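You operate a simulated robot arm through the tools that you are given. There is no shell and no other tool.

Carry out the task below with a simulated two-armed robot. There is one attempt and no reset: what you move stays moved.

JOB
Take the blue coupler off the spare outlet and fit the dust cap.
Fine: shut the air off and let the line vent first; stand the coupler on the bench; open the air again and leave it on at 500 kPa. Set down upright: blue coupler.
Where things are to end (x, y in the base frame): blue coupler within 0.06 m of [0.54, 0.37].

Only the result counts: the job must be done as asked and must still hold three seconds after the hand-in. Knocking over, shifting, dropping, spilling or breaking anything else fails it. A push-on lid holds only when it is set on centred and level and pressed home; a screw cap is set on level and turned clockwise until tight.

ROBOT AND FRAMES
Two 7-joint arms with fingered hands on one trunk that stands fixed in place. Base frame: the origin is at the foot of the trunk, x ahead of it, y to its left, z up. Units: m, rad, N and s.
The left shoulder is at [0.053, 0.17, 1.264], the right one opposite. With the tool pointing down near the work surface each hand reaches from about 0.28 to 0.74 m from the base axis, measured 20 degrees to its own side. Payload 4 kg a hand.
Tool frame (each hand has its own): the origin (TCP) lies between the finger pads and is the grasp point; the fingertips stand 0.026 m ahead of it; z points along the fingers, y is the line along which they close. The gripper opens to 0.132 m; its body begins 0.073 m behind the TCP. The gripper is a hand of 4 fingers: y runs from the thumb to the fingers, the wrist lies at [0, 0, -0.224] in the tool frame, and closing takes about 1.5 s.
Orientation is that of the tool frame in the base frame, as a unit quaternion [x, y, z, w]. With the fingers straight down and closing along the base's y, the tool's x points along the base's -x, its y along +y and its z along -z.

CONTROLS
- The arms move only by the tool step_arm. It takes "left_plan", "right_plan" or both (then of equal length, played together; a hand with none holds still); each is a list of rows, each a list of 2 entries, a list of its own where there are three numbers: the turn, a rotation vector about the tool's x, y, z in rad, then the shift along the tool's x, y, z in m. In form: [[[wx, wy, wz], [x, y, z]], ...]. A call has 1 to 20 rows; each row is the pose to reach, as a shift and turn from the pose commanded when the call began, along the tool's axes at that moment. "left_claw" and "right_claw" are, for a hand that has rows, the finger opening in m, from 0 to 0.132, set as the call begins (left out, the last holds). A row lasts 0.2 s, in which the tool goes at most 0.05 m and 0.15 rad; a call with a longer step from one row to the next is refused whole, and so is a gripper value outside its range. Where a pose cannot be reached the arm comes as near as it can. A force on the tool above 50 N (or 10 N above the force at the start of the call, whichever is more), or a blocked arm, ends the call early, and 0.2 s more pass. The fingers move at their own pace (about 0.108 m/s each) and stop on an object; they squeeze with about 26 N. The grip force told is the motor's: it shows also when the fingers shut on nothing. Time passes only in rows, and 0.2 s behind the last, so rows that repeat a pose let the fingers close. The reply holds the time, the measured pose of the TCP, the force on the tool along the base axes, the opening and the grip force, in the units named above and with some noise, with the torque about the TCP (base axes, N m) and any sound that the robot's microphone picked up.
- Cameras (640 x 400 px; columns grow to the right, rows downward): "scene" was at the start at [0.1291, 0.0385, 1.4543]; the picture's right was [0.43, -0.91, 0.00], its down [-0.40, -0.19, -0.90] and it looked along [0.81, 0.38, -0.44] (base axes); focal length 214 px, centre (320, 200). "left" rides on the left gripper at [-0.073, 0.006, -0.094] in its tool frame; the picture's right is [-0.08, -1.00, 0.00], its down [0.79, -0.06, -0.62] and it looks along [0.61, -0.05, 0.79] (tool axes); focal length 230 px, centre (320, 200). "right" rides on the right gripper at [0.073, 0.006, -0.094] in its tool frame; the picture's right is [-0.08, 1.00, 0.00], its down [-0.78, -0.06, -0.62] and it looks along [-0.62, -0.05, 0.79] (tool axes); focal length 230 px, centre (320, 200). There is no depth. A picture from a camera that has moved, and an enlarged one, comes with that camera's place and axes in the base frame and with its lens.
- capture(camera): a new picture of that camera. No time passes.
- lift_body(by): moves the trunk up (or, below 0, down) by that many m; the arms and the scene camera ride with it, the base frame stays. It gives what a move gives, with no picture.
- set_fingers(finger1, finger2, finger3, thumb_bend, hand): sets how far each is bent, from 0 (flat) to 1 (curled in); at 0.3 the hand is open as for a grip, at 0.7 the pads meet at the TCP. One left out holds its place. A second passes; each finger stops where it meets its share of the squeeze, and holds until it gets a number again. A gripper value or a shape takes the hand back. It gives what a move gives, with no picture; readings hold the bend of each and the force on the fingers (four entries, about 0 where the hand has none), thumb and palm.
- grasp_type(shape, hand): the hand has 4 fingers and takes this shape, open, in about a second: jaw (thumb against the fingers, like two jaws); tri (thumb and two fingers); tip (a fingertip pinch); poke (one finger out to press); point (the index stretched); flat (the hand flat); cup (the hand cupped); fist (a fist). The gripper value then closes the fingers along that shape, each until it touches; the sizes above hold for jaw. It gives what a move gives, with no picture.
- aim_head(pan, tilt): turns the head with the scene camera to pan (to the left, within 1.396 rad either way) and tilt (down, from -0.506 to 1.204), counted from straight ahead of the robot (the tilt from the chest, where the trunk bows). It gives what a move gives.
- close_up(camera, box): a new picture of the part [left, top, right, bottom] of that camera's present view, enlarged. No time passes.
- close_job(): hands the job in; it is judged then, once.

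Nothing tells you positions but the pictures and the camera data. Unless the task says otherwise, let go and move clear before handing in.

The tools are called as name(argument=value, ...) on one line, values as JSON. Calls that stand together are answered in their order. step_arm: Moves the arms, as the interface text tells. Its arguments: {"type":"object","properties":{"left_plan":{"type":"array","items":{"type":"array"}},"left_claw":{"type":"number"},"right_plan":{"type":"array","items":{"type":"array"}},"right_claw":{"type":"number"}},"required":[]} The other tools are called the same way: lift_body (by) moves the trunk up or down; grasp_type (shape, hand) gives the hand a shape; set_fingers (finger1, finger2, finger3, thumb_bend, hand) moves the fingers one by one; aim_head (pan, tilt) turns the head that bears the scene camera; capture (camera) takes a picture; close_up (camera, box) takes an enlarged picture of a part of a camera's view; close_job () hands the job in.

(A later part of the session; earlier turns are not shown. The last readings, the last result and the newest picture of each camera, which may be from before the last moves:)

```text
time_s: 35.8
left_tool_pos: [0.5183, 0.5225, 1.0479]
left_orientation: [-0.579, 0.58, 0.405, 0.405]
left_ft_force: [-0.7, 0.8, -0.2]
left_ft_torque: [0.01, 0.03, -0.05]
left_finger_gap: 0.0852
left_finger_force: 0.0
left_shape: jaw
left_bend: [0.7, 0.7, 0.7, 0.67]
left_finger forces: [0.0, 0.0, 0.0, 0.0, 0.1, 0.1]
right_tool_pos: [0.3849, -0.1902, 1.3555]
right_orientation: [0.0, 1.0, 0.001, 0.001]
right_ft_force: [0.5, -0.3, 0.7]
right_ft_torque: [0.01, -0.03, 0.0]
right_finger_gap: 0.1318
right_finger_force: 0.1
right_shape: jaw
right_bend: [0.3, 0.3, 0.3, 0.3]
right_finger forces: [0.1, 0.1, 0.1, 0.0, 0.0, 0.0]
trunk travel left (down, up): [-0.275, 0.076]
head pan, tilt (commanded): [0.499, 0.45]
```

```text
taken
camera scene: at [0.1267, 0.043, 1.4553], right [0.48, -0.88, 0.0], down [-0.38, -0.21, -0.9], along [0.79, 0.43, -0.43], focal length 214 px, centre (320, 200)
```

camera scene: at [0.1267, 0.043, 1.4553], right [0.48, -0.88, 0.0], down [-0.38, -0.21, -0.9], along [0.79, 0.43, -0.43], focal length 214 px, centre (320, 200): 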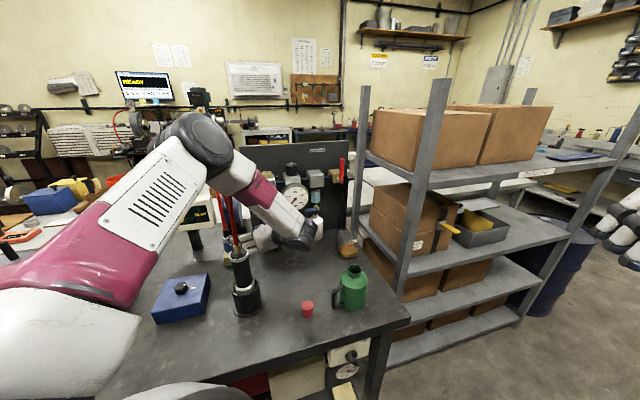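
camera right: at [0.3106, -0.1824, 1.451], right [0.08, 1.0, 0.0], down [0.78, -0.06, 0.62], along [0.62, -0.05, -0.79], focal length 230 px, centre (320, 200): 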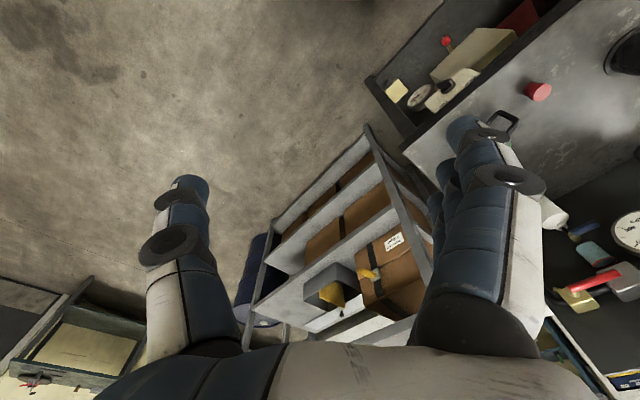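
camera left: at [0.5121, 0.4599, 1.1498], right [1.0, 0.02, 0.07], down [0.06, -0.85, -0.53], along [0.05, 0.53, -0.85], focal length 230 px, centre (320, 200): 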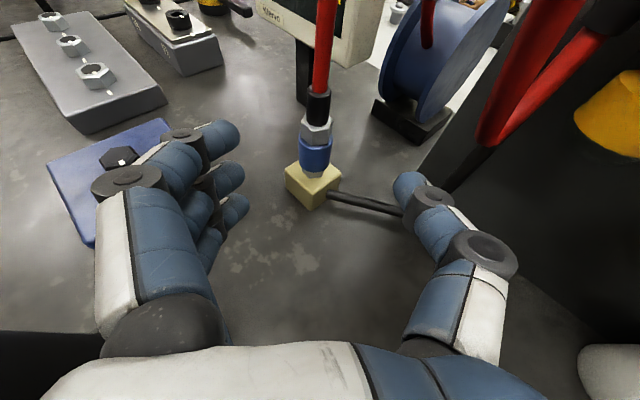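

The fingers frame the coupler well. I'll zoom in to check the alignment before the last 11 cm.

close_up(camera="left", box=[256, 70, 376, 220])

```text
2.67 times, centred on (316, 145) of left
camera zoom: at [0.5121, 0.4599, 1.1498], right [1.0, 0.02, 0.07], down [0.06, -0.85, -0.53], along [0.05, 0.53, -0.85], focal length 614 px, centre (331, 347)
```

zoom: 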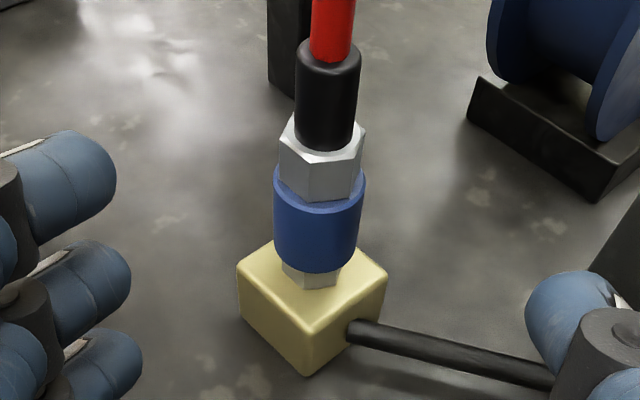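

The ring centre works out to (0.516, 0.628, 0.974), almost dead ahead. I'll advance the last 11 cm so the pads straddle the ring and nut.

step_arm(left_plan=[[[0, 0, 0], [0.001, 0.001, 0.025]], [[0, 0, 0], [0.001, 0.002, 0.05]], [[0, 0, 0], [0.0014, 0.002, 0.075]], [[0, 0, 0], [0.0014, 0.002, 0.095]], [[0, 0, 0], [0.0014, 0.002, 0.113]], [[0, 0, 0], [0.0014, 0.002, 0.113]]])

capture(camera="left")

close_up(camera="scene", box=[200, 160, 340, 280])

```text
time_s: 37.2
left_tool_pos: [0.5144, 0.6269, 1.0068]
left_orientation: [-0.578, 0.581, 0.404, 0.407]
left_ft_force: [-0.5, 0.3, 0.5]
left_ft_torque: [-0.02, -0.02, 0.01]
left_finger_gap: 0.0855
left_finger_force: 0.1
left_shape: jaw
left_bend: [0.7, 0.7, 0.7, 0.67]
left_finger forces: [0.1, 0.1, 0.0, 0.0, 0.0, 0.0]
right_tool_pos: [0.3852, -0.1891, 1.355]
right_orientation: [-0.001, 1.0, 0.0, 0.0]
right_ft_force: [-0.4, -0.4, 0.4]
right_ft_torque: [-0.02, -0.02, -0.02]
right_finger_gap: 0.1319
right_finger_force: 0.1
right_shape: jaw
right_bend: [0.3, 0.3, 0.3, 0.3]
right_finger forces: [0.0, 0.1, 0.0, 0.1, 0.0, 0.1]
trunk travel left (down, up): [-0.275, 0.076]
head pan, tilt (commanded): [0.499, 0.45]
```

```text
taken
camera left: at [0.5087, 0.5648, 1.1093], right [1.0, 0.02, 0.07], down [0.06, -0.85, -0.53], along [0.05, 0.53, -0.85], focal length 230 px, centre (320, 200)
```

left: 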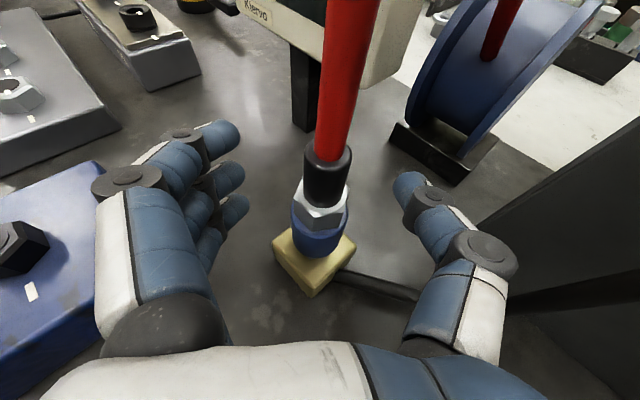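

```text
3.33 times, centred on (270, 220) of scene
camera zoom: at [0.1267, 0.0431, 1.4553], right [0.48, -0.88, 0.0], down [-0.38, -0.21, -0.9], along [0.79, 0.43, -0.44], focal length 715 px, centre (487, 133)
```

zoom: 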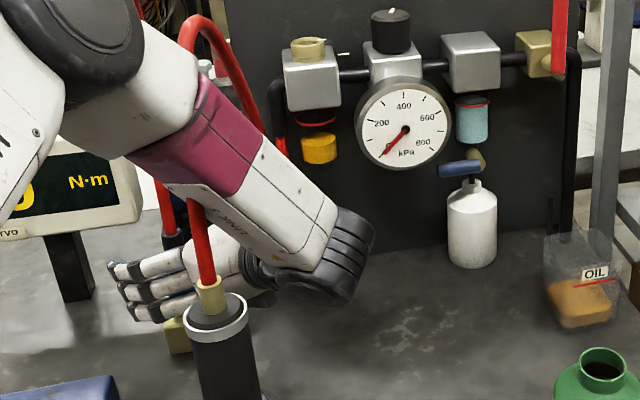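

The coupler is centred between finger pads and thumb, at nut and ring height. I'll close the hand on it.

step_arm(left_plan=[[[0, 0, 0], [0, 0, 0]], [[0, 0, 0], [0, 0, 0]], [[0, 0, 0], [0, 0, 0]], [[0, 0, 0], [0, 0, 0]], [[0, 0, 0], [0, 0, 0]], [[0, 0, 0], [0, 0, 0]], [[0, 0, 0], [0, 0, 0]], [[0, 0, 0], [0, 0, 0]]], left_claw=0.0)

capture(camera="left")

```text
time_s: 39.0
left_tool_pos: [0.5149, 0.6276, 1.0062]
left_orientation: [-0.579, 0.58, 0.404, 0.406]
left_ft_force: [2.2, 12.3, 3.1]
left_ft_torque: [-0.01, 0.02, 0.03]
left_finger_gap: 0.0136
left_finger_force: 25.7
left_shape: jaw
left_bend: [0.64, 0.72, 0.73, 0.72]
left_finger forces: [7.3, 7.3, 7.4, 0.1, 23.9, 0.0]
right_tool_pos: [0.3841, -0.1879, 1.3552]
right_orientation: [0.0, 1.0, 0.0, 0.0]
right_ft_force: [-0.1, 0.0, 0.1]
right_ft_torque: [-0.01, -0.02, 0.0]
right_finger_gap: 0.1316
right_finger_force: 0.2
right_shape: jaw
right_bend: [0.3, 0.3, 0.3, 0.3]
right_finger forces: [0.0, 0.0, 0.0, 0.0, 0.0, 0.0]
trunk travel left (down, up): [-0.275, 0.076]
head pan, tilt (commanded): [0.499, 0.45]
```

```text
taken
camera left: at [0.5087, 0.5659, 1.1089], right [1.0, 0.02, 0.07], down [0.06, -0.85, -0.53], along [0.05, 0.53, -0.85], focal length 230 px, centre (320, 200)
```

left: 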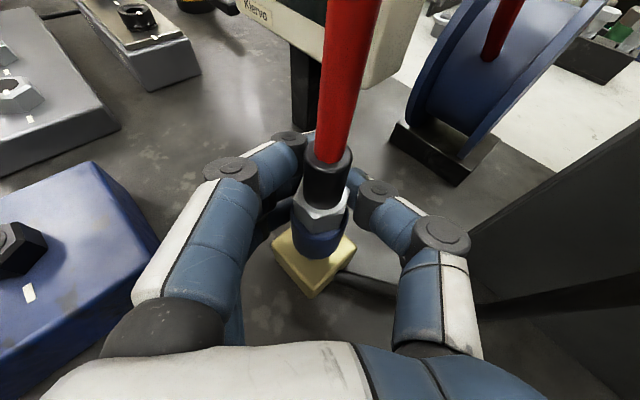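

The fingers closed slightly past the coupler's axis, and the 12 N along y says I'm a bit too deep. I'll open a little, back off about 9 mm and re-grip.

step_arm(left_plan=[[[0, 0, 0], [0, 0, 0]], [[0, 0, 0], [0, 0, 0]], [[0, 0, 0], [0, 0, 0]], [[0, 0, 0], [0, 0, -0.005]], [[0, 0, 0], [0, 0, -0.01]], [[0, 0, 0], [0, 0, -0.01]]], left_claw=0.07)

step_arm(left_plan=[[[0, 0, 0], [0, 0, 0]], [[0, 0, 0], [0, 0, 0]], [[0, 0, 0], [0, 0, 0]], [[0, 0, 0], [0, 0, 0]], [[0, 0, 0], [0, 0, 0]], [[0, 0, 0], [0, 0, 0]], [[0, 0, 0], [0, 0, 0]]], left_claw=0.0)

capture(camera="left")

```text
time_s: 40.4
left_tool_pos: [0.5161, 0.6171, 1.0113]
left_orientation: [-0.579, 0.58, 0.405, 0.406]
left_ft_force: [0.1, 0.3, -0.2]
left_ft_torque: [-0.02, -0.02, -0.02]
left_finger_gap: 0.0692
left_finger_force: 0.1
left_shape: jaw
left_bend: [0.72, 0.72, 0.72, 0.7]
left_finger forces: [0.1, 0.0, 0.0, 0.0, 0.0, 0.0]
right_tool_pos: [0.3853, -0.1891, 1.3553]
right_orientation: [0.0, 1.0, 0.0, 0.001]
right_ft_force: [0.6, -0.4, -0.1]
right_ft_torque: [-0.01, -0.03, 0.03]
right_finger_gap: 0.1321
right_finger_force: 0.0
right_shape: jaw
right_bend: [0.3, 0.3, 0.3, 0.3]
right_finger forces: [0.0, 0.0, 0.0, 0.0, 0.0, 0.1]
trunk travel left (down, up): [-0.275, 0.076]
head pan, tilt (commanded): [0.499, 0.45]
```

```text
time_s: 42.0
left_tool_pos: [0.5155, 0.6172, 1.0103]
left_orientation: [-0.579, 0.58, 0.404, 0.405]
left_ft_force: [0.3, 4.2, 2.1]
left_ft_torque: [0.0, 0.02, -0.07]
left_finger_gap: 0.0228
left_finger_force: 26.8
left_shape: jaw
left_bend: [0.71, 0.73, 0.73, 0.7]
left_finger forces: [7.5, 7.9, 7.8, 0.0, 23.5, 0.0]
right_tool_pos: [0.3849, -0.1883, 1.356]
right_orientation: [0.0, 1.0, -0.001, 0.0]
right_ft_force: [-0.5, -0.6, -0.5]
right_ft_torque: [-0.03, 0.01, -0.02]
right_finger_gap: 0.1319
right_finger_force: 0.0
right_shape: jaw
right_bend: [0.3, 0.3, 0.3, 0.3]
right_finger forces: [0.0, 0.0, 0.0, 0.1, 0.0, 0.0]
trunk travel left (down, up): [-0.275, 0.076]
head pan, tilt (commanded): [0.499, 0.45]
```

```text
taken
camera left: at [0.5095, 0.5556, 1.1126], right [1.0, 0.02, 0.07], down [0.06, -0.85, -0.53], along [0.05, 0.53, -0.85], focal length 230 px, centre (320, 200)
```

left: 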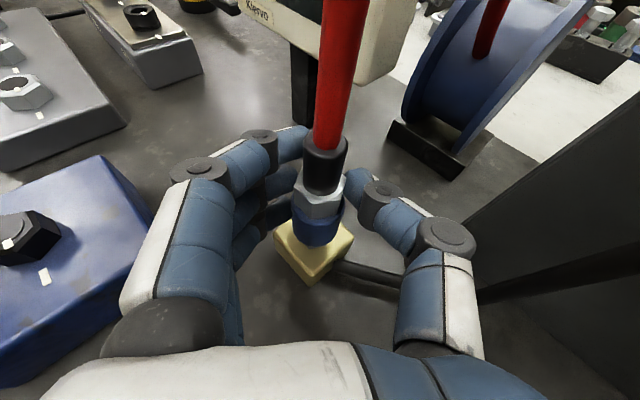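

The grip is now well centred, with balanced finger forces. I'll pull straight up gently, in 6 mm steps.

step_arm(left_plan=[[[0, 0, 0], [-0.00564, 0, -0.00206]], [[0, 0, 0], [-0.01128, 0, -0.00412]], [[0, 0, 0], [-0.01692, 0, -0.00617]], [[0, 0, 0], [-0.02256, 0, -0.00823]]])

capture(camera="left")

```text
time_s: 43.0
left_tool_pos: [0.5159, 0.6186, 1.0358]
left_orientation: [-0.579, 0.58, 0.404, 0.406]
left_ft_force: [-0.3, 0.2, -0.9]
left_ft_torque: [-0.04, -0.01, -0.03]
left_finger_gap: 0.0221
left_finger_force: 26.3
left_shape: jaw
left_bend: [0.72, 0.73, 0.73, 0.7]
left_finger forces: [5.4, 7.9, 7.7, 0.0, 22.8, 0.0]
right_tool_pos: [0.3841, -0.19, 1.3559]
right_orientation: [0.0, 1.0, 0.0, -0.001]
right_ft_force: [-0.4, 0.6, 0.0]
right_ft_torque: [0.01, -0.02, 0.07]
right_finger_gap: 0.1315
right_finger_force: 0.0
right_shape: jaw
right_bend: [0.3, 0.3, 0.3, 0.3]
right_finger forces: [0.0, 0.1, 0.0, 0.0, 0.0, 0.1]
trunk travel left (down, up): [-0.275, 0.076]
head pan, tilt (commanded): [0.499, 0.45]
```

```text
taken
camera left: at [0.5092, 0.5562, 1.1372], right [1.0, 0.02, 0.07], down [0.06, -0.85, -0.53], along [0.05, 0.53, -0.85], focal length 230 px, centre (320, 200)
```

left: 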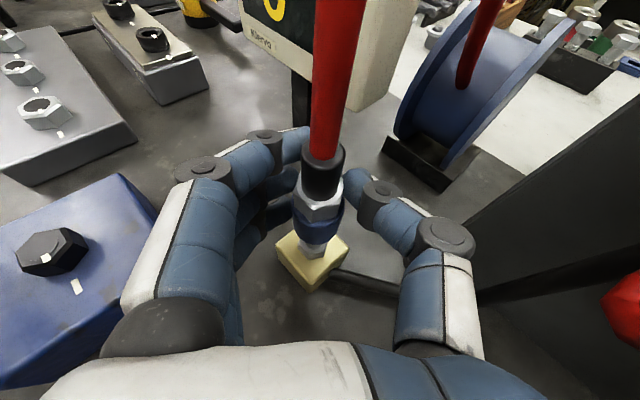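

The hand rose 25 mm with almost no force, and the coupler appears to have come along. I'll zoom in to confirm.

close_up(camera="left", box=[260, 130, 380, 310])

close_up(camera="scene", box=[200, 160, 340, 280])

```text
2.22 times, centred on (320, 220) of left
camera zoom: at [0.5092, 0.5562, 1.1372], right [1.0, 0.02, 0.07], down [0.06, -0.85, -0.53], along [0.05, 0.53, -0.85], focal length 511 px, centre (320, 156)
```

zoom: 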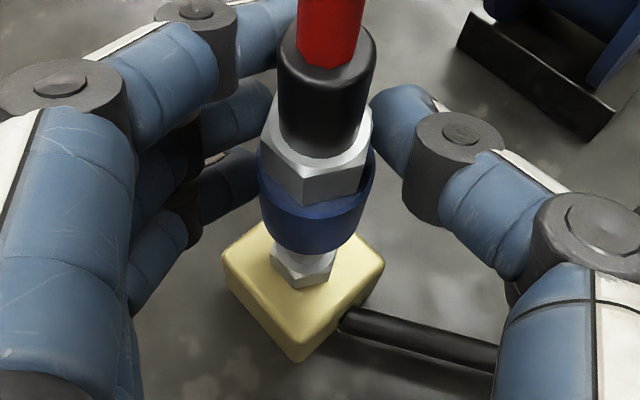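

```text
3.33 times, centred on (270, 220) of scene
camera zoom: at [0.1263, 0.0431, 1.4554], right [0.48, -0.88, 0.0], down [-0.38, -0.21, -0.9], along [0.79, 0.43, -0.43], focal length 715 px, centre (487, 133)
```

zoom: 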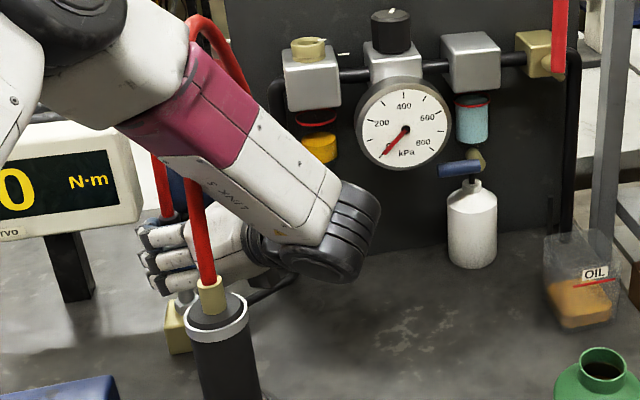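

The coupler is coming off and the steel nipple is showing. I'll lift another 25 mm to clear it fully.

step_arm(left_plan=[[[0, 0, 0], [-0.0078, 0, -0.0029]], [[0, 0, 0], [-0.0157, 0, -0.0057]], [[0, 0, 0], [-0.0235, 0, -0.0086]], [[0, 0, 0], [-0.0235, 0, -0.0086]]])

close_up(camera="left", box=[240, 110, 400, 320])

capture(camera="scene")

```text
time_s: 44.0
left_tool_pos: [0.5159, 0.6195, 1.0598]
left_orientation: [-0.579, 0.581, 0.404, 0.406]
left_ft_force: [0.0, 0.8, -2.5]
left_ft_torque: [-0.05, 0.03, -0.03]
left_finger_gap: 0.022
left_finger_force: 25.7
left_shape: jaw
left_bend: [0.72, 0.73, 0.73, 0.7]
left_finger forces: [5.4, 7.9, 7.7, 0.1, 22.7, 0.1]
right_tool_pos: [0.3845, -0.1879, 1.3559]
right_orientation: [-0.001, 1.0, 0.0, -0.001]
right_ft_force: [0.3, -0.6, -0.1]
right_ft_torque: [0.01, 0.01, 0.01]
right_finger_gap: 0.132
right_finger_force: 0.1
right_shape: jaw
right_bend: [0.3, 0.3, 0.3, 0.3]
right_finger forces: [0.1, 0.1, 0.0, 0.0, 0.0, 0.1]
trunk travel left (down, up): [-0.275, 0.076]
head pan, tilt (commanded): [0.499, 0.45]
```

```text
1.90 times, centred on (320, 215) of left
camera zoom: at [0.5092, 0.5568, 1.1608], right [1.0, 0.02, 0.07], down [0.06, -0.85, -0.52], along [0.05, 0.53, -0.85], focal length 438 px, centre (320, 171)
```

zoom: 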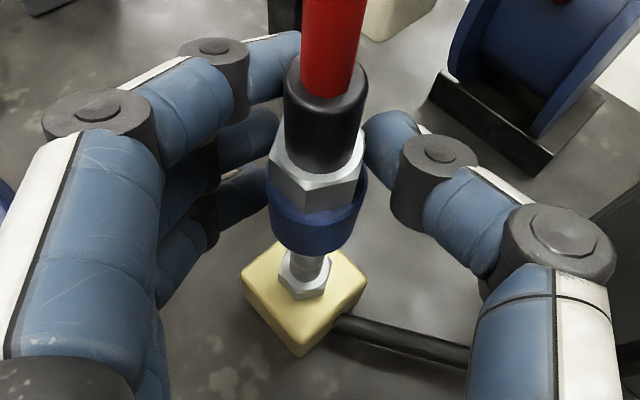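

```text
taken
camera scene: at [0.127, 0.0437, 1.4552], right [0.48, -0.88, 0.0], down [-0.38, -0.21, -0.9], along [0.79, 0.43, -0.44], focal length 214 px, centre (320, 200)
```

scene: 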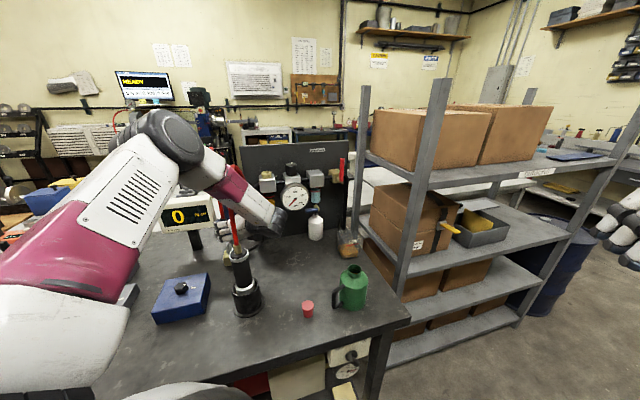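

The nipple is visible below the ring. I'll check the full view for the tool hose near the thumb side before lifting more.

capture(camera="left")

close_up(camera="scene", box=[200, 160, 320, 270])

```text
taken
camera left: at [0.5092, 0.5568, 1.1608], right [1.0, 0.02, 0.07], down [0.06, -0.85, -0.52], along [0.05, 0.53, -0.85], focal length 230 px, centre (320, 200)
```

left: 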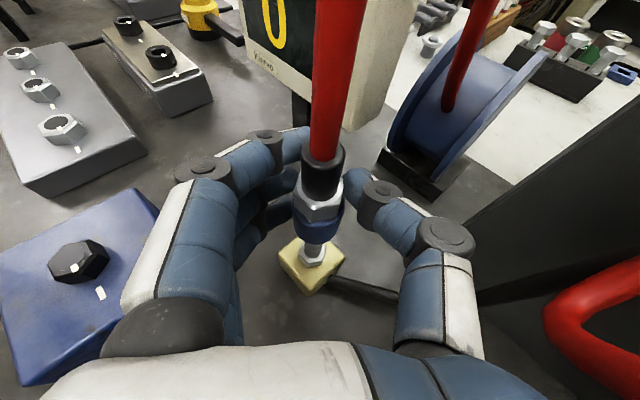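

```text
3.64 times, centred on (260, 215) of scene
camera zoom: at [0.127, 0.0437, 1.4552], right [0.48, -0.88, 0.0], down [-0.38, -0.21, -0.9], along [0.79, 0.43, -0.44], focal length 780 px, centre (538, 146)
```

zoom: 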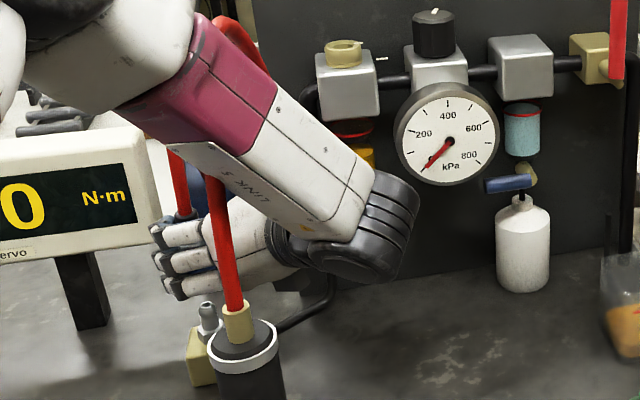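

The nipple on the block is free, and the coupler's underside clears it by about 2 cm. I'll carry the coupler toward the target between tool and panel, yawing the hand gradually so the wrist stays clear of the can.

step_arm(left_plan=[[[0, 0, 0], [0.0042, -0.003, -0.0186]], [[0.049, 0, 0.018], [0.0105, -0.007, -0.038]], [[0.098, 0, 0.036], [0.0168, -0.011, -0.057]], [[0.147, 0, 0.054], [0.0231, -0.015, -0.076]], [[0.197, 0, 0.072], [0.0294, -0.019, -0.0952]], [[0.246, 0, 0.09], [0.0294, -0.019, -0.0952]], [[0.246, 0, 0.09], [0.0294, -0.019, -0.0952]]])

capture(camera="left")

capture(camera="scene")

```text
time_s: 45.6
left_tool_pos: [0.5348, 0.5193, 1.0653]
left_orientation: [-0.497, 0.651, 0.348, 0.456]
left_ft_force: [0.4, 0.2, -2.8]
left_ft_torque: [-0.04, 0.03, 0.0]
left_finger_gap: 0.022
left_finger_force: 26.1
left_shape: jaw
left_bend: [0.72, 0.73, 0.73, 0.7]
left_finger forces: [5.3, 7.9, 7.7, 0.0, 22.6, 0.1]
right_tool_pos: [0.3855, -0.1876, 1.3542]
right_orientation: [0.0, 1.0, 0.0, -0.001]
right_ft_force: [-0.2, -0.2, -0.1]
right_ft_torque: [0.01, -0.01, 0.01]
right_finger_gap: 0.1319
right_finger_force: 0.1
right_shape: jaw
right_bend: [0.3, 0.3, 0.3, 0.3]
right_finger forces: [0.0, 0.0, 0.0, 0.0, 0.1, 0.0]
trunk travel left (down, up): [-0.275, 0.076]
head pan, tilt (commanded): [0.499, 0.45]
```

```text
taken
camera left: at [0.5121, 0.4595, 1.1661], right [0.97, -0.24, 0.07], down [-0.16, -0.83, -0.53], along [0.18, 0.5, -0.85], focal length 230 px, centre (320, 200)
```

left: 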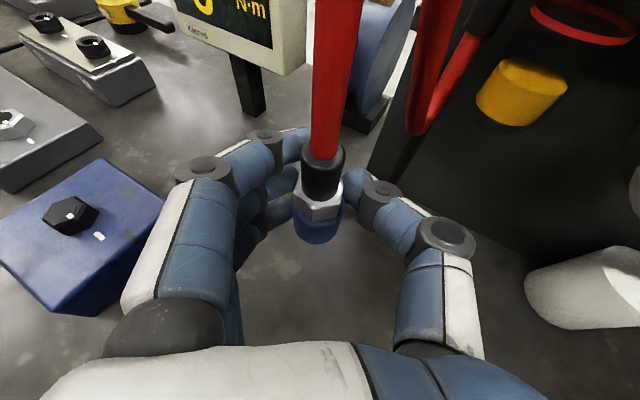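

```text
taken
camera scene: at [0.1273, 0.0433, 1.4552], right [0.48, -0.88, 0.0], down [-0.38, -0.21, -0.9], along [0.79, 0.43, -0.44], focal length 214 px, centre (320, 200)
```

scene: 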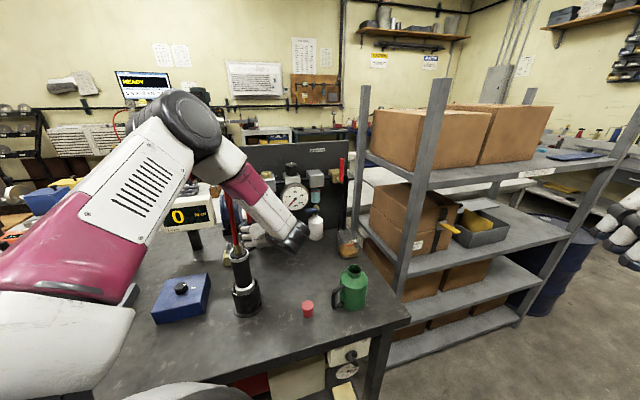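

The coupler rides steadily in the grip. I'll carry on toward (0.553, 0.405), yawing another 25°.

step_arm(left_plan=[[[0.0683, 0, 0.0248], [0.006, -0.0079, -0.0165]], [[0.1366, 0, 0.0496], [0.012, -0.0158, -0.0329]], [[0.2049, 0, 0.0745], [0.018, -0.0238, -0.0494]], [[0.2731, 0, 0.0993], [0.024, -0.0317, -0.0659]], [[0.3414, 0, 0.1241], [0.03, -0.0396, -0.0823]], [[0.4097, 0, 0.1489], [0.036, -0.0475, -0.0988]], [[0.4097, 0, 0.1489], [0.036, -0.0475, -0.0988]]])

capture(camera="left")

capture(camera="scene")

capture(camera="right")

```text
time_s: 47.2
left_tool_pos: [0.5517, 0.4039, 1.0655]
left_orientation: [-0.345, 0.743, 0.241, 0.52]
left_ft_force: [-0.6, -0.1, -1.4]
left_ft_torque: [-0.04, -0.02, 0.01]
left_finger_gap: 0.0217
left_finger_force: 26.0
left_shape: jaw
left_bend: [0.72, 0.73, 0.73, 0.7]
left_finger forces: [5.3, 8.0, 7.7, 0.0, 22.6, 0.0]
right_tool_pos: [0.3858, -0.1895, 1.3553]
right_orientation: [0.0, 1.0, 0.0, 0.0]
right_ft_force: [0.9, -1.2, -0.4]
right_ft_torque: [-0.01, 0.02, -0.02]
right_finger_gap: 0.1322
right_finger_force: 0.1
right_shape: jaw
right_bend: [0.3, 0.3, 0.3, 0.3]
right_finger forces: [0.1, 0.0, 0.0, 0.0, 0.0, 0.1]
trunk travel left (down, up): [-0.275, 0.076]
head pan, tilt (commanded): [0.499, 0.45]
```

```text
taken
camera left: at [0.5073, 0.3597, 1.1673], right [0.78, -0.62, 0.07], down [-0.5, -0.69, -0.53], along [0.38, 0.37, -0.85], focal length 230 px, centre (320, 200)
```

left: 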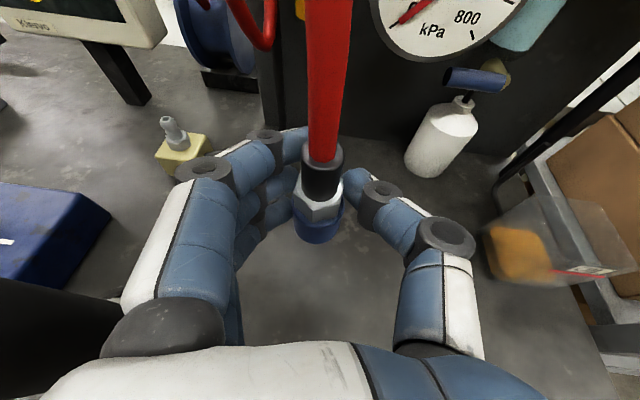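

```text
taken
camera scene: at [0.127, 0.0438, 1.4552], right [0.48, -0.88, 0.0], down [-0.38, -0.21, -0.9], along [0.79, 0.43, -0.44], focal length 214 px, centre (320, 200)
```

scene: 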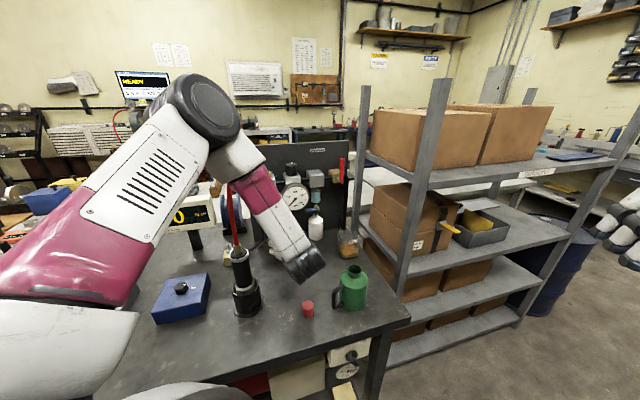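

```text
taken
camera right: at [0.3129, -0.1822, 1.4503], right [0.08, 1.0, 0.0], down [0.79, -0.06, 0.62], along [0.61, -0.05, -0.79], focal length 230 px, centre (320, 200)
```

right: 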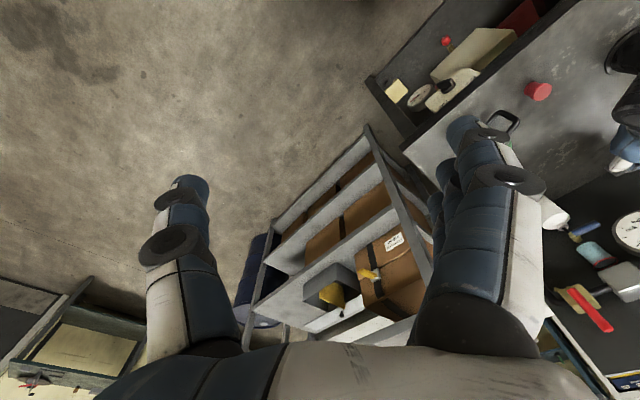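

The coupler is held upright over clear bench near (0.555, 0.41). I'll shift it slightly closer to the target and lower most of the way, leaving about 15–20 mm.

step_arm(left_plan=[[[0, 0, 0], [0.019, -0.0011, 0.0029]], [[0, 0, 0], [0.0383, -0.0022, 0.0059]], [[0, 0, 0], [0.0574, -0.0032, 0.0088]], [[0, 0, 0], [0.0765, -0.0043, 0.0118]], [[0, 0, 0], [0.0957, -0.0054, 0.0147]], [[0, 0, 0], [0.0957, -0.0054, 0.0147]]])

capture(camera="left")

close_up(camera="scene", box=[210, 200, 370, 330])

close_up(camera="right", box=[500, 60, 640, 200])

```text
time_s: 48.6
left_tool_pos: [0.5439, 0.3853, 0.969]
left_orientation: [-0.346, 0.744, 0.241, 0.519]
left_ft_force: [-0.2, 0.0, -1.5]
left_ft_torque: [-0.04, -0.01, -0.01]
left_finger_gap: 0.0216
left_finger_force: 26.3
left_shape: jaw
left_bend: [0.72, 0.73, 0.73, 0.7]
left_finger forces: [5.1, 7.9, 7.7, 0.1, 22.5, 0.1]
right_tool_pos: [0.3845, -0.1888, 1.3559]
right_orientation: [0.0, 1.0, 0.0, 0.0]
right_ft_force: [-0.2, -0.7, -0.1]
right_ft_torque: [0.01, -0.04, 0.0]
right_finger_gap: 0.1319
right_finger_force: 0.0
right_shape: jaw
right_bend: [0.3, 0.3, 0.3, 0.3]
right_finger forces: [0.0, 0.0, 0.1, 0.1, 0.0, 0.0]
trunk travel left (down, up): [-0.275, 0.076]
head pan, tilt (commanded): [0.499, 0.45]
```

```text
taken
camera left: at [0.4989, 0.3425, 1.0707], right [0.78, -0.62, 0.07], down [-0.5, -0.69, -0.53], along [0.38, 0.37, -0.85], focal length 230 px, centre (320, 200)
```

left: 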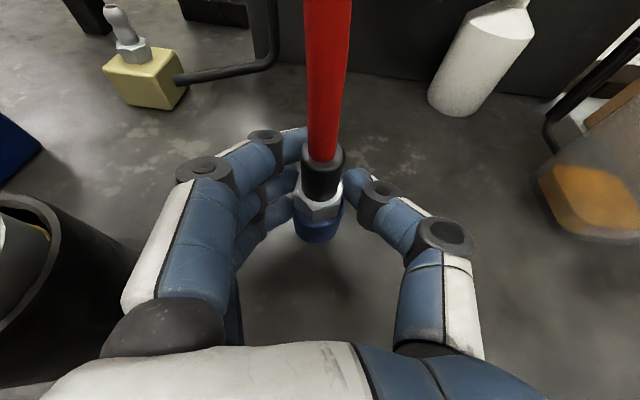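

```text
3.08 times, centred on (290, 265) of scene
camera zoom: at [0.1266, 0.0435, 1.4553], right [0.48, -0.88, 0.0], down [-0.38, -0.21, -0.9], along [0.79, 0.43, -0.44], focal length 660 px, centre (412, 0)
```

zoom: 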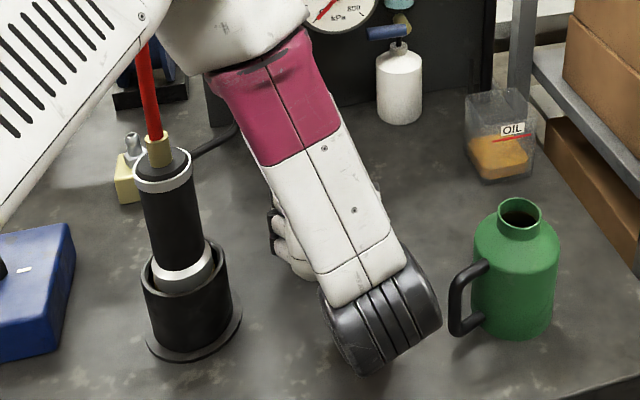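

```text
2.86 times, centred on (570, 130) of right
camera zoom: at [0.3125, -0.1826, 1.4504], right [0.08, 1.0, 0.0], down [0.79, -0.06, 0.62], along [0.61, -0.05, -0.79], focal length 657 px, centre (-394, 400)
```

zoom: 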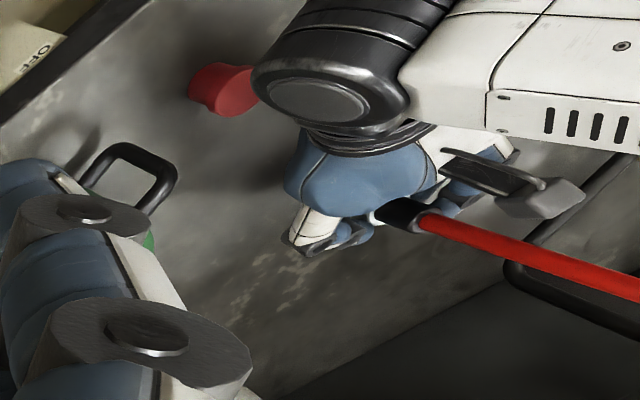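

The wrist passes clear above the cap. I'll lower in 3 mm steps and watch for contact force.

step_arm(left_plan=[[[0, 0, 0], [0.0028, 0, 0.001]], [[0, 0, 0], [0.0056, 0, 0.0021]], [[0, 0, 0], [0.0085, 0, 0.0031]], [[0, 0, 0], [0.0113, 0, 0.0041]], [[0, 0, 0], [0.0113, 0, 0.0041]]])

```text
time_s: 49.8
left_tool_pos: [0.544, 0.3865, 0.9576]
left_orientation: [-0.346, 0.743, 0.241, 0.52]
left_ft_force: [0.6, 0.8, 4.4]
left_ft_torque: [0.01, -0.01, -0.01]
left_finger_gap: 0.022
left_finger_force: 26.0
left_shape: jaw
left_bend: [0.72, 0.73, 0.73, 0.7]
left_finger forces: [6.5, 8.4, 8.1, 0.1, 23.3, 0.1]
right_tool_pos: [0.3845, -0.1884, 1.3557]
right_orientation: [0.0, 1.0, 0.0, -0.001]
right_ft_force: [-0.8, 0.1, 0.0]
right_ft_torque: [0.02, -0.01, -0.01]
right_finger_gap: 0.1319
right_finger_force: 0.1
right_shape: jaw
right_bend: [0.3, 0.3, 0.3, 0.3]
right_finger forces: [0.1, 0.0, 0.1, 0.1, 0.0, 0.1]
trunk travel left (down, up): [-0.275, 0.076]
head pan, tilt (commanded): [0.499, 0.45]
```

Contact at z≈0.957, with about 6 N of upward force, so the coupler is resting on the bench. I'll settle it 1 mm further and look before letting go.

step_arm(left_plan=[[[0, 0, 0], [0.001, 0, 0.0004]], [[0, 0, 0], [0.001, 0, 0.0004]]])

close_up(camera="left", box=[240, 100, 400, 300])

```text
time_s: 50.4
left_tool_pos: [0.5437, 0.3856, 0.9574]
left_orientation: [-0.346, 0.742, 0.241, 0.521]
left_ft_force: [1.7, 2.7, 10.1]
left_ft_torque: [0.07, -0.06, -0.01]
left_finger_gap: 0.022
left_finger_force: 26.2
left_shape: jaw
left_bend: [0.72, 0.73, 0.73, 0.7]
left_finger forces: [7.1, 8.6, 7.8, 0.1, 24.1, 0.0]
right_tool_pos: [0.3843, -0.1885, 1.3559]
right_orientation: [0.0, 1.0, 0.0, 0.0]
right_ft_force: [0.3, 1.0, -0.2]
right_ft_torque: [0.01, -0.01, 0.01]
right_finger_gap: 0.1319
right_finger_force: 0.1
right_shape: jaw
right_bend: [0.3, 0.3, 0.3, 0.3]
right_finger forces: [0.0, 0.0, 0.1, 0.0, 0.1, 0.0]
trunk travel left (down, up): [-0.275, 0.076]
head pan, tilt (commanded): [0.499, 0.45]
```

```text
2.00 times, centred on (320, 200) of left
camera zoom: at [0.4987, 0.3425, 1.0592], right [0.78, -0.62, 0.07], down [-0.5, -0.69, -0.53], along [0.38, 0.37, -0.85], focal length 460 px, centre (320, 200)
```

zoom: 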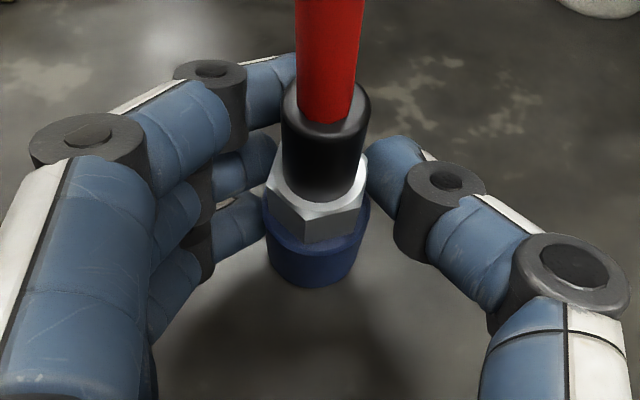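

It is firmly on the bench and looks upright. I'll back off 1 mm to unload, then open the fingers gently to 6 cm.

step_arm(left_plan=[[[0, 0, 0], [-0.001, 0, -0.0004]], [[0, 0, 0], [-0.001, 0, -0.0004]]])

step_arm(left_plan=[[[0, 0, 0], [0, 0, 0]], [[0, 0, 0], [0, 0, 0]], [[0, 0, 0], [0, 0, 0]], [[0, 0, 0], [0, 0, 0]]], left_claw=0.06)

close_up(camera="left", box=[240, 100, 400, 300])

```text
time_s: 51.0
left_tool_pos: [0.5446, 0.3862, 0.9577]
left_orientation: [-0.346, 0.744, 0.241, 0.519]
left_ft_force: [1.2, 0.8, 6.7]
left_ft_torque: [0.04, -0.02, -0.02]
left_finger_gap: 0.0219
left_finger_force: 25.5
left_shape: jaw
left_bend: [0.72, 0.73, 0.73, 0.7]
left_finger forces: [6.7, 8.3, 7.8, 0.0, 23.9, 0.0]
right_tool_pos: [0.3841, -0.1888, 1.3553]
right_orientation: [0.0, 1.0, 0.0, 0.0]
right_ft_force: [0.2, 0.2, 0.2]
right_ft_torque: [0.0, 0.0, -0.03]
right_finger_gap: 0.1317
right_finger_force: 0.0
right_shape: jaw
right_bend: [0.3, 0.3, 0.3, 0.3]
right_finger forces: [0.0, 0.0, 0.0, 0.0, 0.1, 0.0]
trunk travel left (down, up): [-0.275, 0.076]
head pan, tilt (commanded): [0.499, 0.45]
```

```text
time_s: 52.0
left_tool_pos: [0.5446, 0.3875, 0.9565]
left_orientation: [-0.347, 0.743, 0.242, 0.519]
left_ft_force: [0.0, 0.2, -0.3]
left_ft_torque: [0.02, -0.01, -0.03]
left_finger_gap: 0.0591
left_finger_force: 0.0
left_shape: jaw
left_bend: [0.73, 0.73, 0.73, 0.7]
left_finger forces: [0.0, 0.1, 0.0, 0.1, 0.1, 0.1]
right_tool_pos: [0.3855, -0.189, 1.3561]
right_orientation: [0.0, 1.0, 0.001, 0.0]
right_ft_force: [0.1, 0.1, -0.3]
right_ft_torque: [-0.03, -0.02, -0.01]
right_finger_gap: 0.1321
right_finger_force: 0.1
right_shape: jaw
right_bend: [0.3, 0.3, 0.3, 0.3]
right_finger forces: [0.0, 0.0, 0.0, 0.0, 0.1, 0.0]
trunk travel left (down, up): [-0.275, 0.076]
head pan, tilt (commanded): [0.499, 0.45]
```

```text
2.00 times, centred on (320, 200) of left
camera zoom: at [0.4992, 0.3431, 1.0592], right [0.78, -0.62, 0.07], down [-0.5, -0.69, -0.53], along [0.38, 0.37, -0.85], focal length 460 px, centre (320, 200)
```

zoom: 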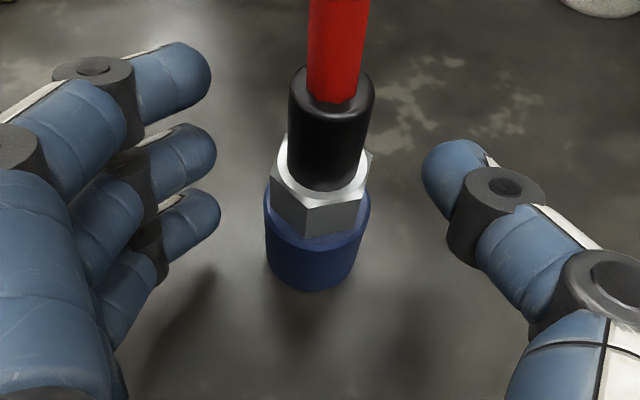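

The coupler stands upright by itself at about (0.551, 0.392), 2.5 cm from the target. I'll withdraw straight back along the fingers and then up.

step_arm(left_plan=[[[0, 0, 0], [0, 0, -0.015]], [[0, 0, 0], [0, 0, -0.035]], [[0, 0, 0], [0, 0, -0.06]], [[0, 0, 0], [0, 0, -0.085]], [[0, 0, 0], [-0.02, 0, -0.1]], [[0, 0, 0], [-0.047, 0, -0.115]], [[0, 0, 0], [-0.075, 0, -0.125]], [[0, 0, 0], [-0.094, 0, -0.135]]])

capture(camera="left")

capture(camera="scene")

```text
time_s: 53.8
left_tool_pos: [0.4829, 0.3146, 1.0925]
left_orientation: [-0.346, 0.744, 0.241, 0.519]
left_ft_force: [0.0, -0.1, 0.4]
left_ft_torque: [-0.02, 0.02, -0.02]
left_finger_gap: 0.0596
left_finger_force: 0.1
left_shape: jaw
left_bend: [0.73, 0.73, 0.73, 0.7]
left_finger forces: [0.0, 0.1, 0.0, 0.0, 0.1, 0.0]
right_tool_pos: [0.3848, -0.1896, 1.3563]
right_orientation: [0.0, 1.0, -0.001, 0.001]
right_ft_force: [0.3, 0.6, 0.8]
right_ft_torque: [-0.02, -0.02, 0.02]
right_finger_gap: 0.1317
right_finger_force: 0.2
right_shape: jaw
right_bend: [0.3, 0.3, 0.3, 0.3]
right_finger forces: [0.1, 0.0, 0.1, 0.0, 0.1, 0.1]
trunk travel left (down, up): [-0.275, 0.076]
head pan, tilt (commanded): [0.499, 0.45]
```

```text
taken
camera left: at [0.4376, 0.271, 1.195], right [0.78, -0.62, 0.07], down [-0.5, -0.69, -0.53], along [0.38, 0.37, -0.85], focal length 230 px, centre (320, 200)
```

left: 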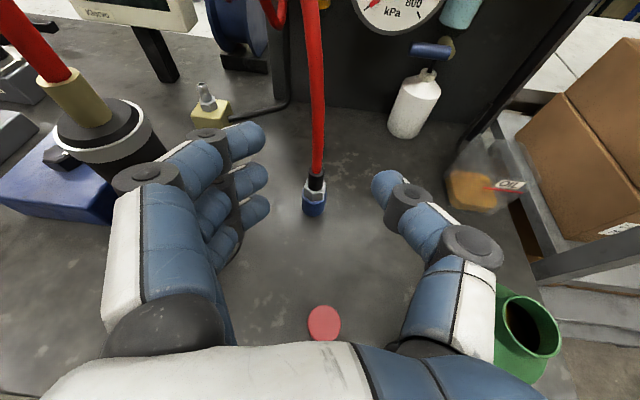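

```text
taken
camera scene: at [0.1264, 0.0432, 1.4553], right [0.48, -0.88, 0.0], down [-0.38, -0.21, -0.9], along [0.79, 0.43, -0.43], focal length 214 px, centre (320, 200)
```

scene: 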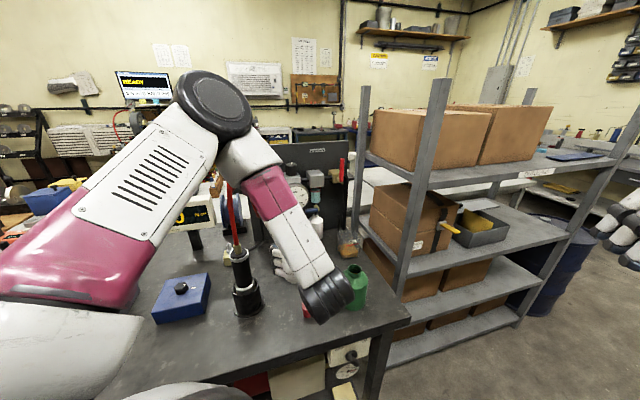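

The coupler stands on its own and its hose drapes freely. Next is the cap: I'll pitch the hand down gradually above it, checking that the arm stays in reach.

step_arm(left_plan=[[[0, 0.1358, 0], [0.001, -0.002, -0.005]], [[0, 0.2716, 0], [0.002, -0.004, -0.01]], [[0, 0.4074, 0], [0.003, -0.006, -0.015]], [[0, 0.5432, 0], [0.004, -0.008, -0.02]]], left_claw=0.08)

capture(camera="scene")

```text
time_s: 54.8
left_tool_pos: [0.4769, 0.2937, 1.0956]
left_orientation: [-0.398, 0.856, 0.139, 0.3]
left_ft_force: [0.2, 0.4, -0.2]
left_ft_torque: [0.01, -0.02, 0.0]
left_finger_gap: 0.0794
left_finger_force: 0.1
left_shape: jaw
left_bend: [0.71, 0.71, 0.71, 0.7]
left_finger forces: [0.0, 0.0, 0.0, 0.0, 0.0, 0.0]
right_tool_pos: [0.3847, -0.1889, 1.355]
right_orientation: [0.0, 1.0, 0.0, 0.0]
right_ft_force: [0.4, 1.1, 0.2]
right_ft_torque: [-0.02, 0.01, 0.01]
right_finger_gap: 0.1318
right_finger_force: 0.0
right_shape: jaw
right_bend: [0.3, 0.3, 0.3, 0.3]
right_finger forces: [0.0, 0.0, 0.0, 0.0, 0.1, 0.0]
trunk travel left (down, up): [-0.275, 0.076]
head pan, tilt (commanded): [0.499, 0.45]
```

```text
taken
camera scene: at [0.1266, 0.0437, 1.4553], right [0.48, -0.88, 0.0], down [-0.38, -0.21, -0.9], along [0.79, 0.43, -0.44], focal length 214 px, centre (320, 200)
```

scene: 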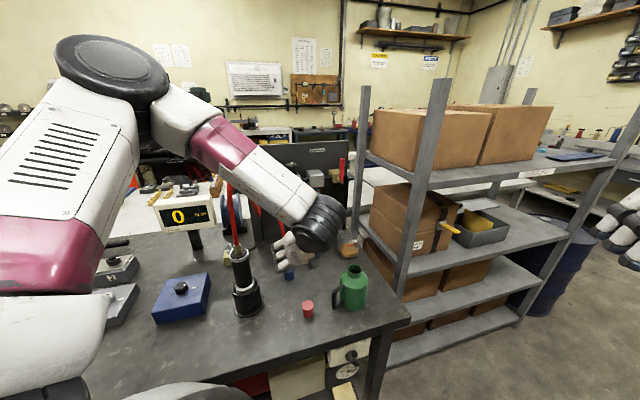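

The arm is staying within reach. I'll complete the pitch to straight down above the cap.

step_arm(left_plan=[[[0, 0.1344, 0], [0.006, -0.002, -0.001]], [[0, 0.2688, 0], [0.012, -0.004, -0.002]], [[0, 0.4032, 0], [0.018, -0.006, -0.003]], [[0, 0.5376, 0], [0.024, -0.008, -0.004]], [[0, 0.672, 0], [0.0307, -0.0096, -0.0045]], [[0, 0.672, 0], [0.0307, -0.0096, -0.0045]]])

capture(camera="scene")

capture(camera="left")

```text
time_s: 56.2
left_tool_pos: [0.4666, 0.2669, 1.0803]
left_orientation: [-0.422, 0.907, 0.0, 0.003]
left_ft_force: [0.8, 0.4, 0.6]
left_ft_torque: [-0.01, 0.02, -0.01]
left_finger_gap: 0.0791
left_finger_force: 0.1
left_shape: jaw
left_bend: [0.71, 0.71, 0.71, 0.7]
left_finger forces: [0.1, 0.1, 0.0, 0.1, 0.0, 0.0]
right_tool_pos: [0.3853, -0.1895, 1.3541]
right_orientation: [0.0, 1.0, 0.0, 0.0]
right_ft_force: [0.1, -0.5, 0.3]
right_ft_torque: [-0.01, -0.03, 0.01]
right_finger_gap: 0.1319
right_finger_force: 0.0
right_shape: jaw
right_bend: [0.3, 0.3, 0.3, 0.3]
right_finger forces: [0.1, 0.0, 0.0, 0.0, 0.0, 0.0]
trunk travel left (down, up): [-0.275, 0.076]
head pan, tilt (commanded): [0.499, 0.45]
```

```text
taken
camera scene: at [0.1265, 0.0431, 1.4553], right [0.48, -0.88, 0.0], down [-0.38, -0.21, -0.9], along [0.79, 0.43, -0.43], focal length 214 px, centre (320, 200)
```

scene: 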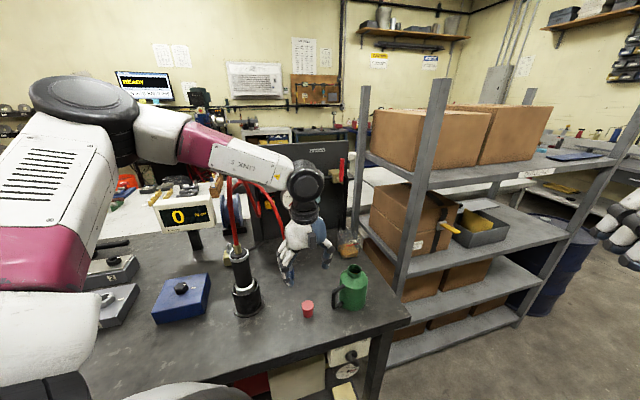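

```text
taken
camera left: at [0.5084, 0.3268, 1.1747], right [0.81, -0.58, 0.0], down [-0.46, -0.64, 0.61], along [-0.36, -0.5, -0.79], focal length 230 px, centre (320, 200)
```

left: 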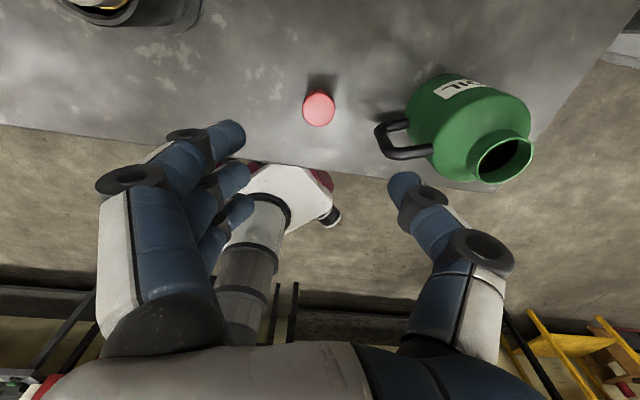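

The hand points straight down above the cap. I'll zoom in to refine the cap's centre before descending.

close_up(camera="left", box=[269, 68, 369, 148])

close_up(camera="scene", box=[250, 200, 370, 330])

```text
5.00 times, centred on (319, 108) of left
camera zoom: at [0.5084, 0.3268, 1.1747], right [0.81, -0.58, 0.0], down [-0.46, -0.64, 0.61], along [-0.36, -0.5, -0.79], focal length 1150 px, centre (325, 660)
```

zoom: 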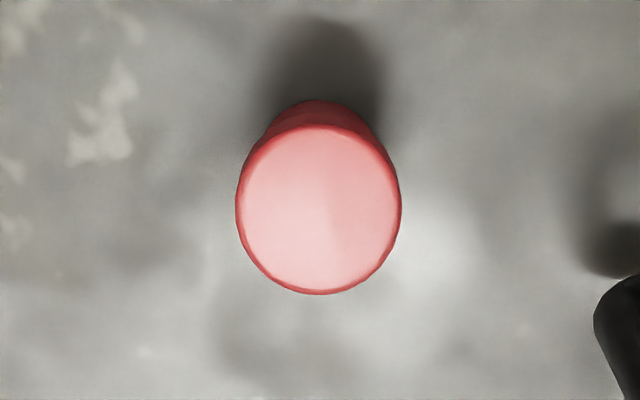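

```text
3.08 times, centred on (310, 265) of scene
camera zoom: at [0.1265, 0.0431, 1.4553], right [0.48, -0.88, 0.0], down [-0.38, -0.21, -0.9], along [0.79, 0.43, -0.43], focal length 660 px, centre (351, 0)
```

zoom: 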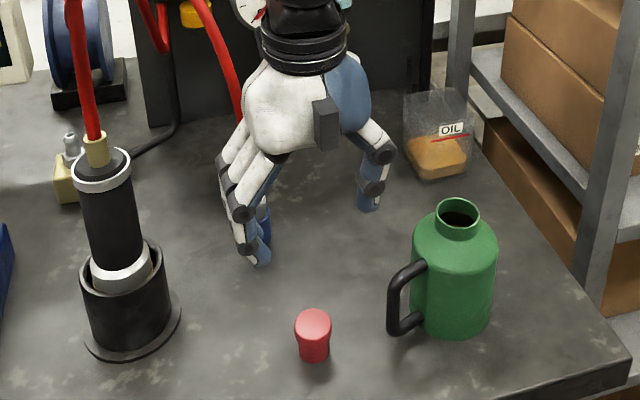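

The cap's centre is at (0.4675, 0.269), but the can's handle is close to where my thumb would go. I'll yaw the hand about 65° so the thumb side is clear of the handle.

step_arm(left_plan=[[[0, 0, 0.1418], [0, 0, 0]], [[0, 0, 0.2835], [0, 0, 0]], [[0, 0, 0.4253], [0, 0, 0]], [[0, 0, 0.567], [0, 0, 0]], [[0, 0, 0.7088], [0, 0, 0]], [[0, 0, 0.8505], [0, 0, 0]], [[0, 0, 0.9923], [0, 0, 0]], [[0, 0, 1.134], [0, 0, 0]], [[0, 0, 1.134], [0, 0, 0]]])

capture(camera="scene")

capture(camera="left")

```text
time_s: 58.2
left_tool_pos: [0.4669, 0.2669, 1.0804]
left_orientation: [0.132, 0.991, 0.003, 0.002]
left_ft_force: [0.6, -0.3, 0.2]
left_ft_torque: [0.01, -0.05, -0.01]
left_finger_gap: 0.0795
left_finger_force: 0.0
left_shape: jaw
left_bend: [0.71, 0.71, 0.71, 0.7]
left_finger forces: [0.1, 0.0, 0.1, 0.1, 0.0, 0.0]
right_tool_pos: [0.385, -0.1895, 1.3544]
right_orientation: [0.0, 1.0, 0.0, 0.0]
right_ft_force: [0.0, -0.6, -0.7]
right_ft_torque: [-0.01, -0.01, 0.0]
right_finger_gap: 0.1317
right_finger_force: 0.0
right_shape: jaw
right_bend: [0.3, 0.3, 0.3, 0.3]
right_finger forces: [0.0, 0.0, 0.1, 0.0, 0.0, 0.0]
trunk travel left (down, up): [-0.275, 0.076]
head pan, tilt (commanded): [0.499, 0.45]
```

```text
taken
camera scene: at [0.1267, 0.0434, 1.4553], right [0.48, -0.88, 0.0], down [-0.38, -0.21, -0.9], along [0.79, 0.43, -0.44], focal length 214 px, centre (320, 200)
```

scene: 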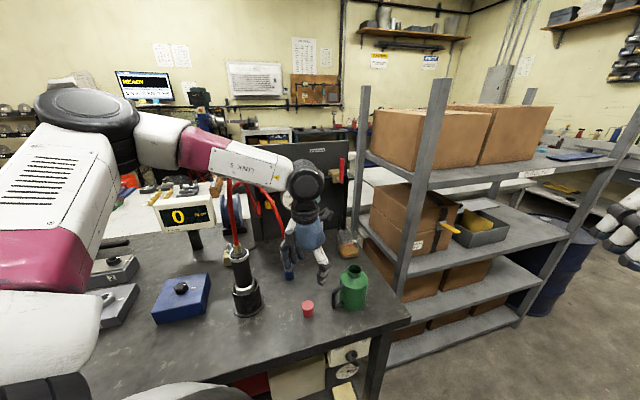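

```text
taken
camera left: at [0.5381, 0.2539, 1.1749], right [-0.19, -0.98, 0.0], down [-0.78, 0.14, 0.61], along [-0.6, 0.12, -0.79], focal length 230 px, centre (320, 200)
```

left: 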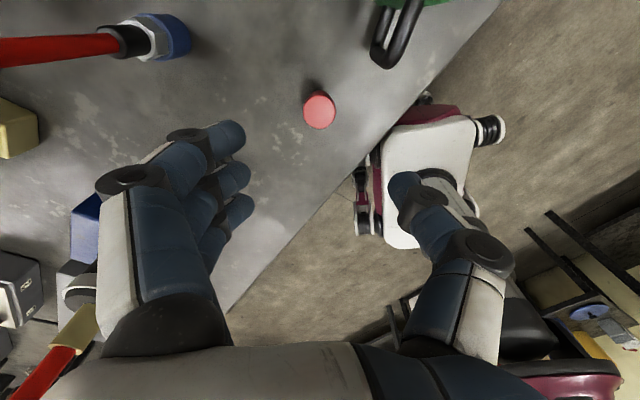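

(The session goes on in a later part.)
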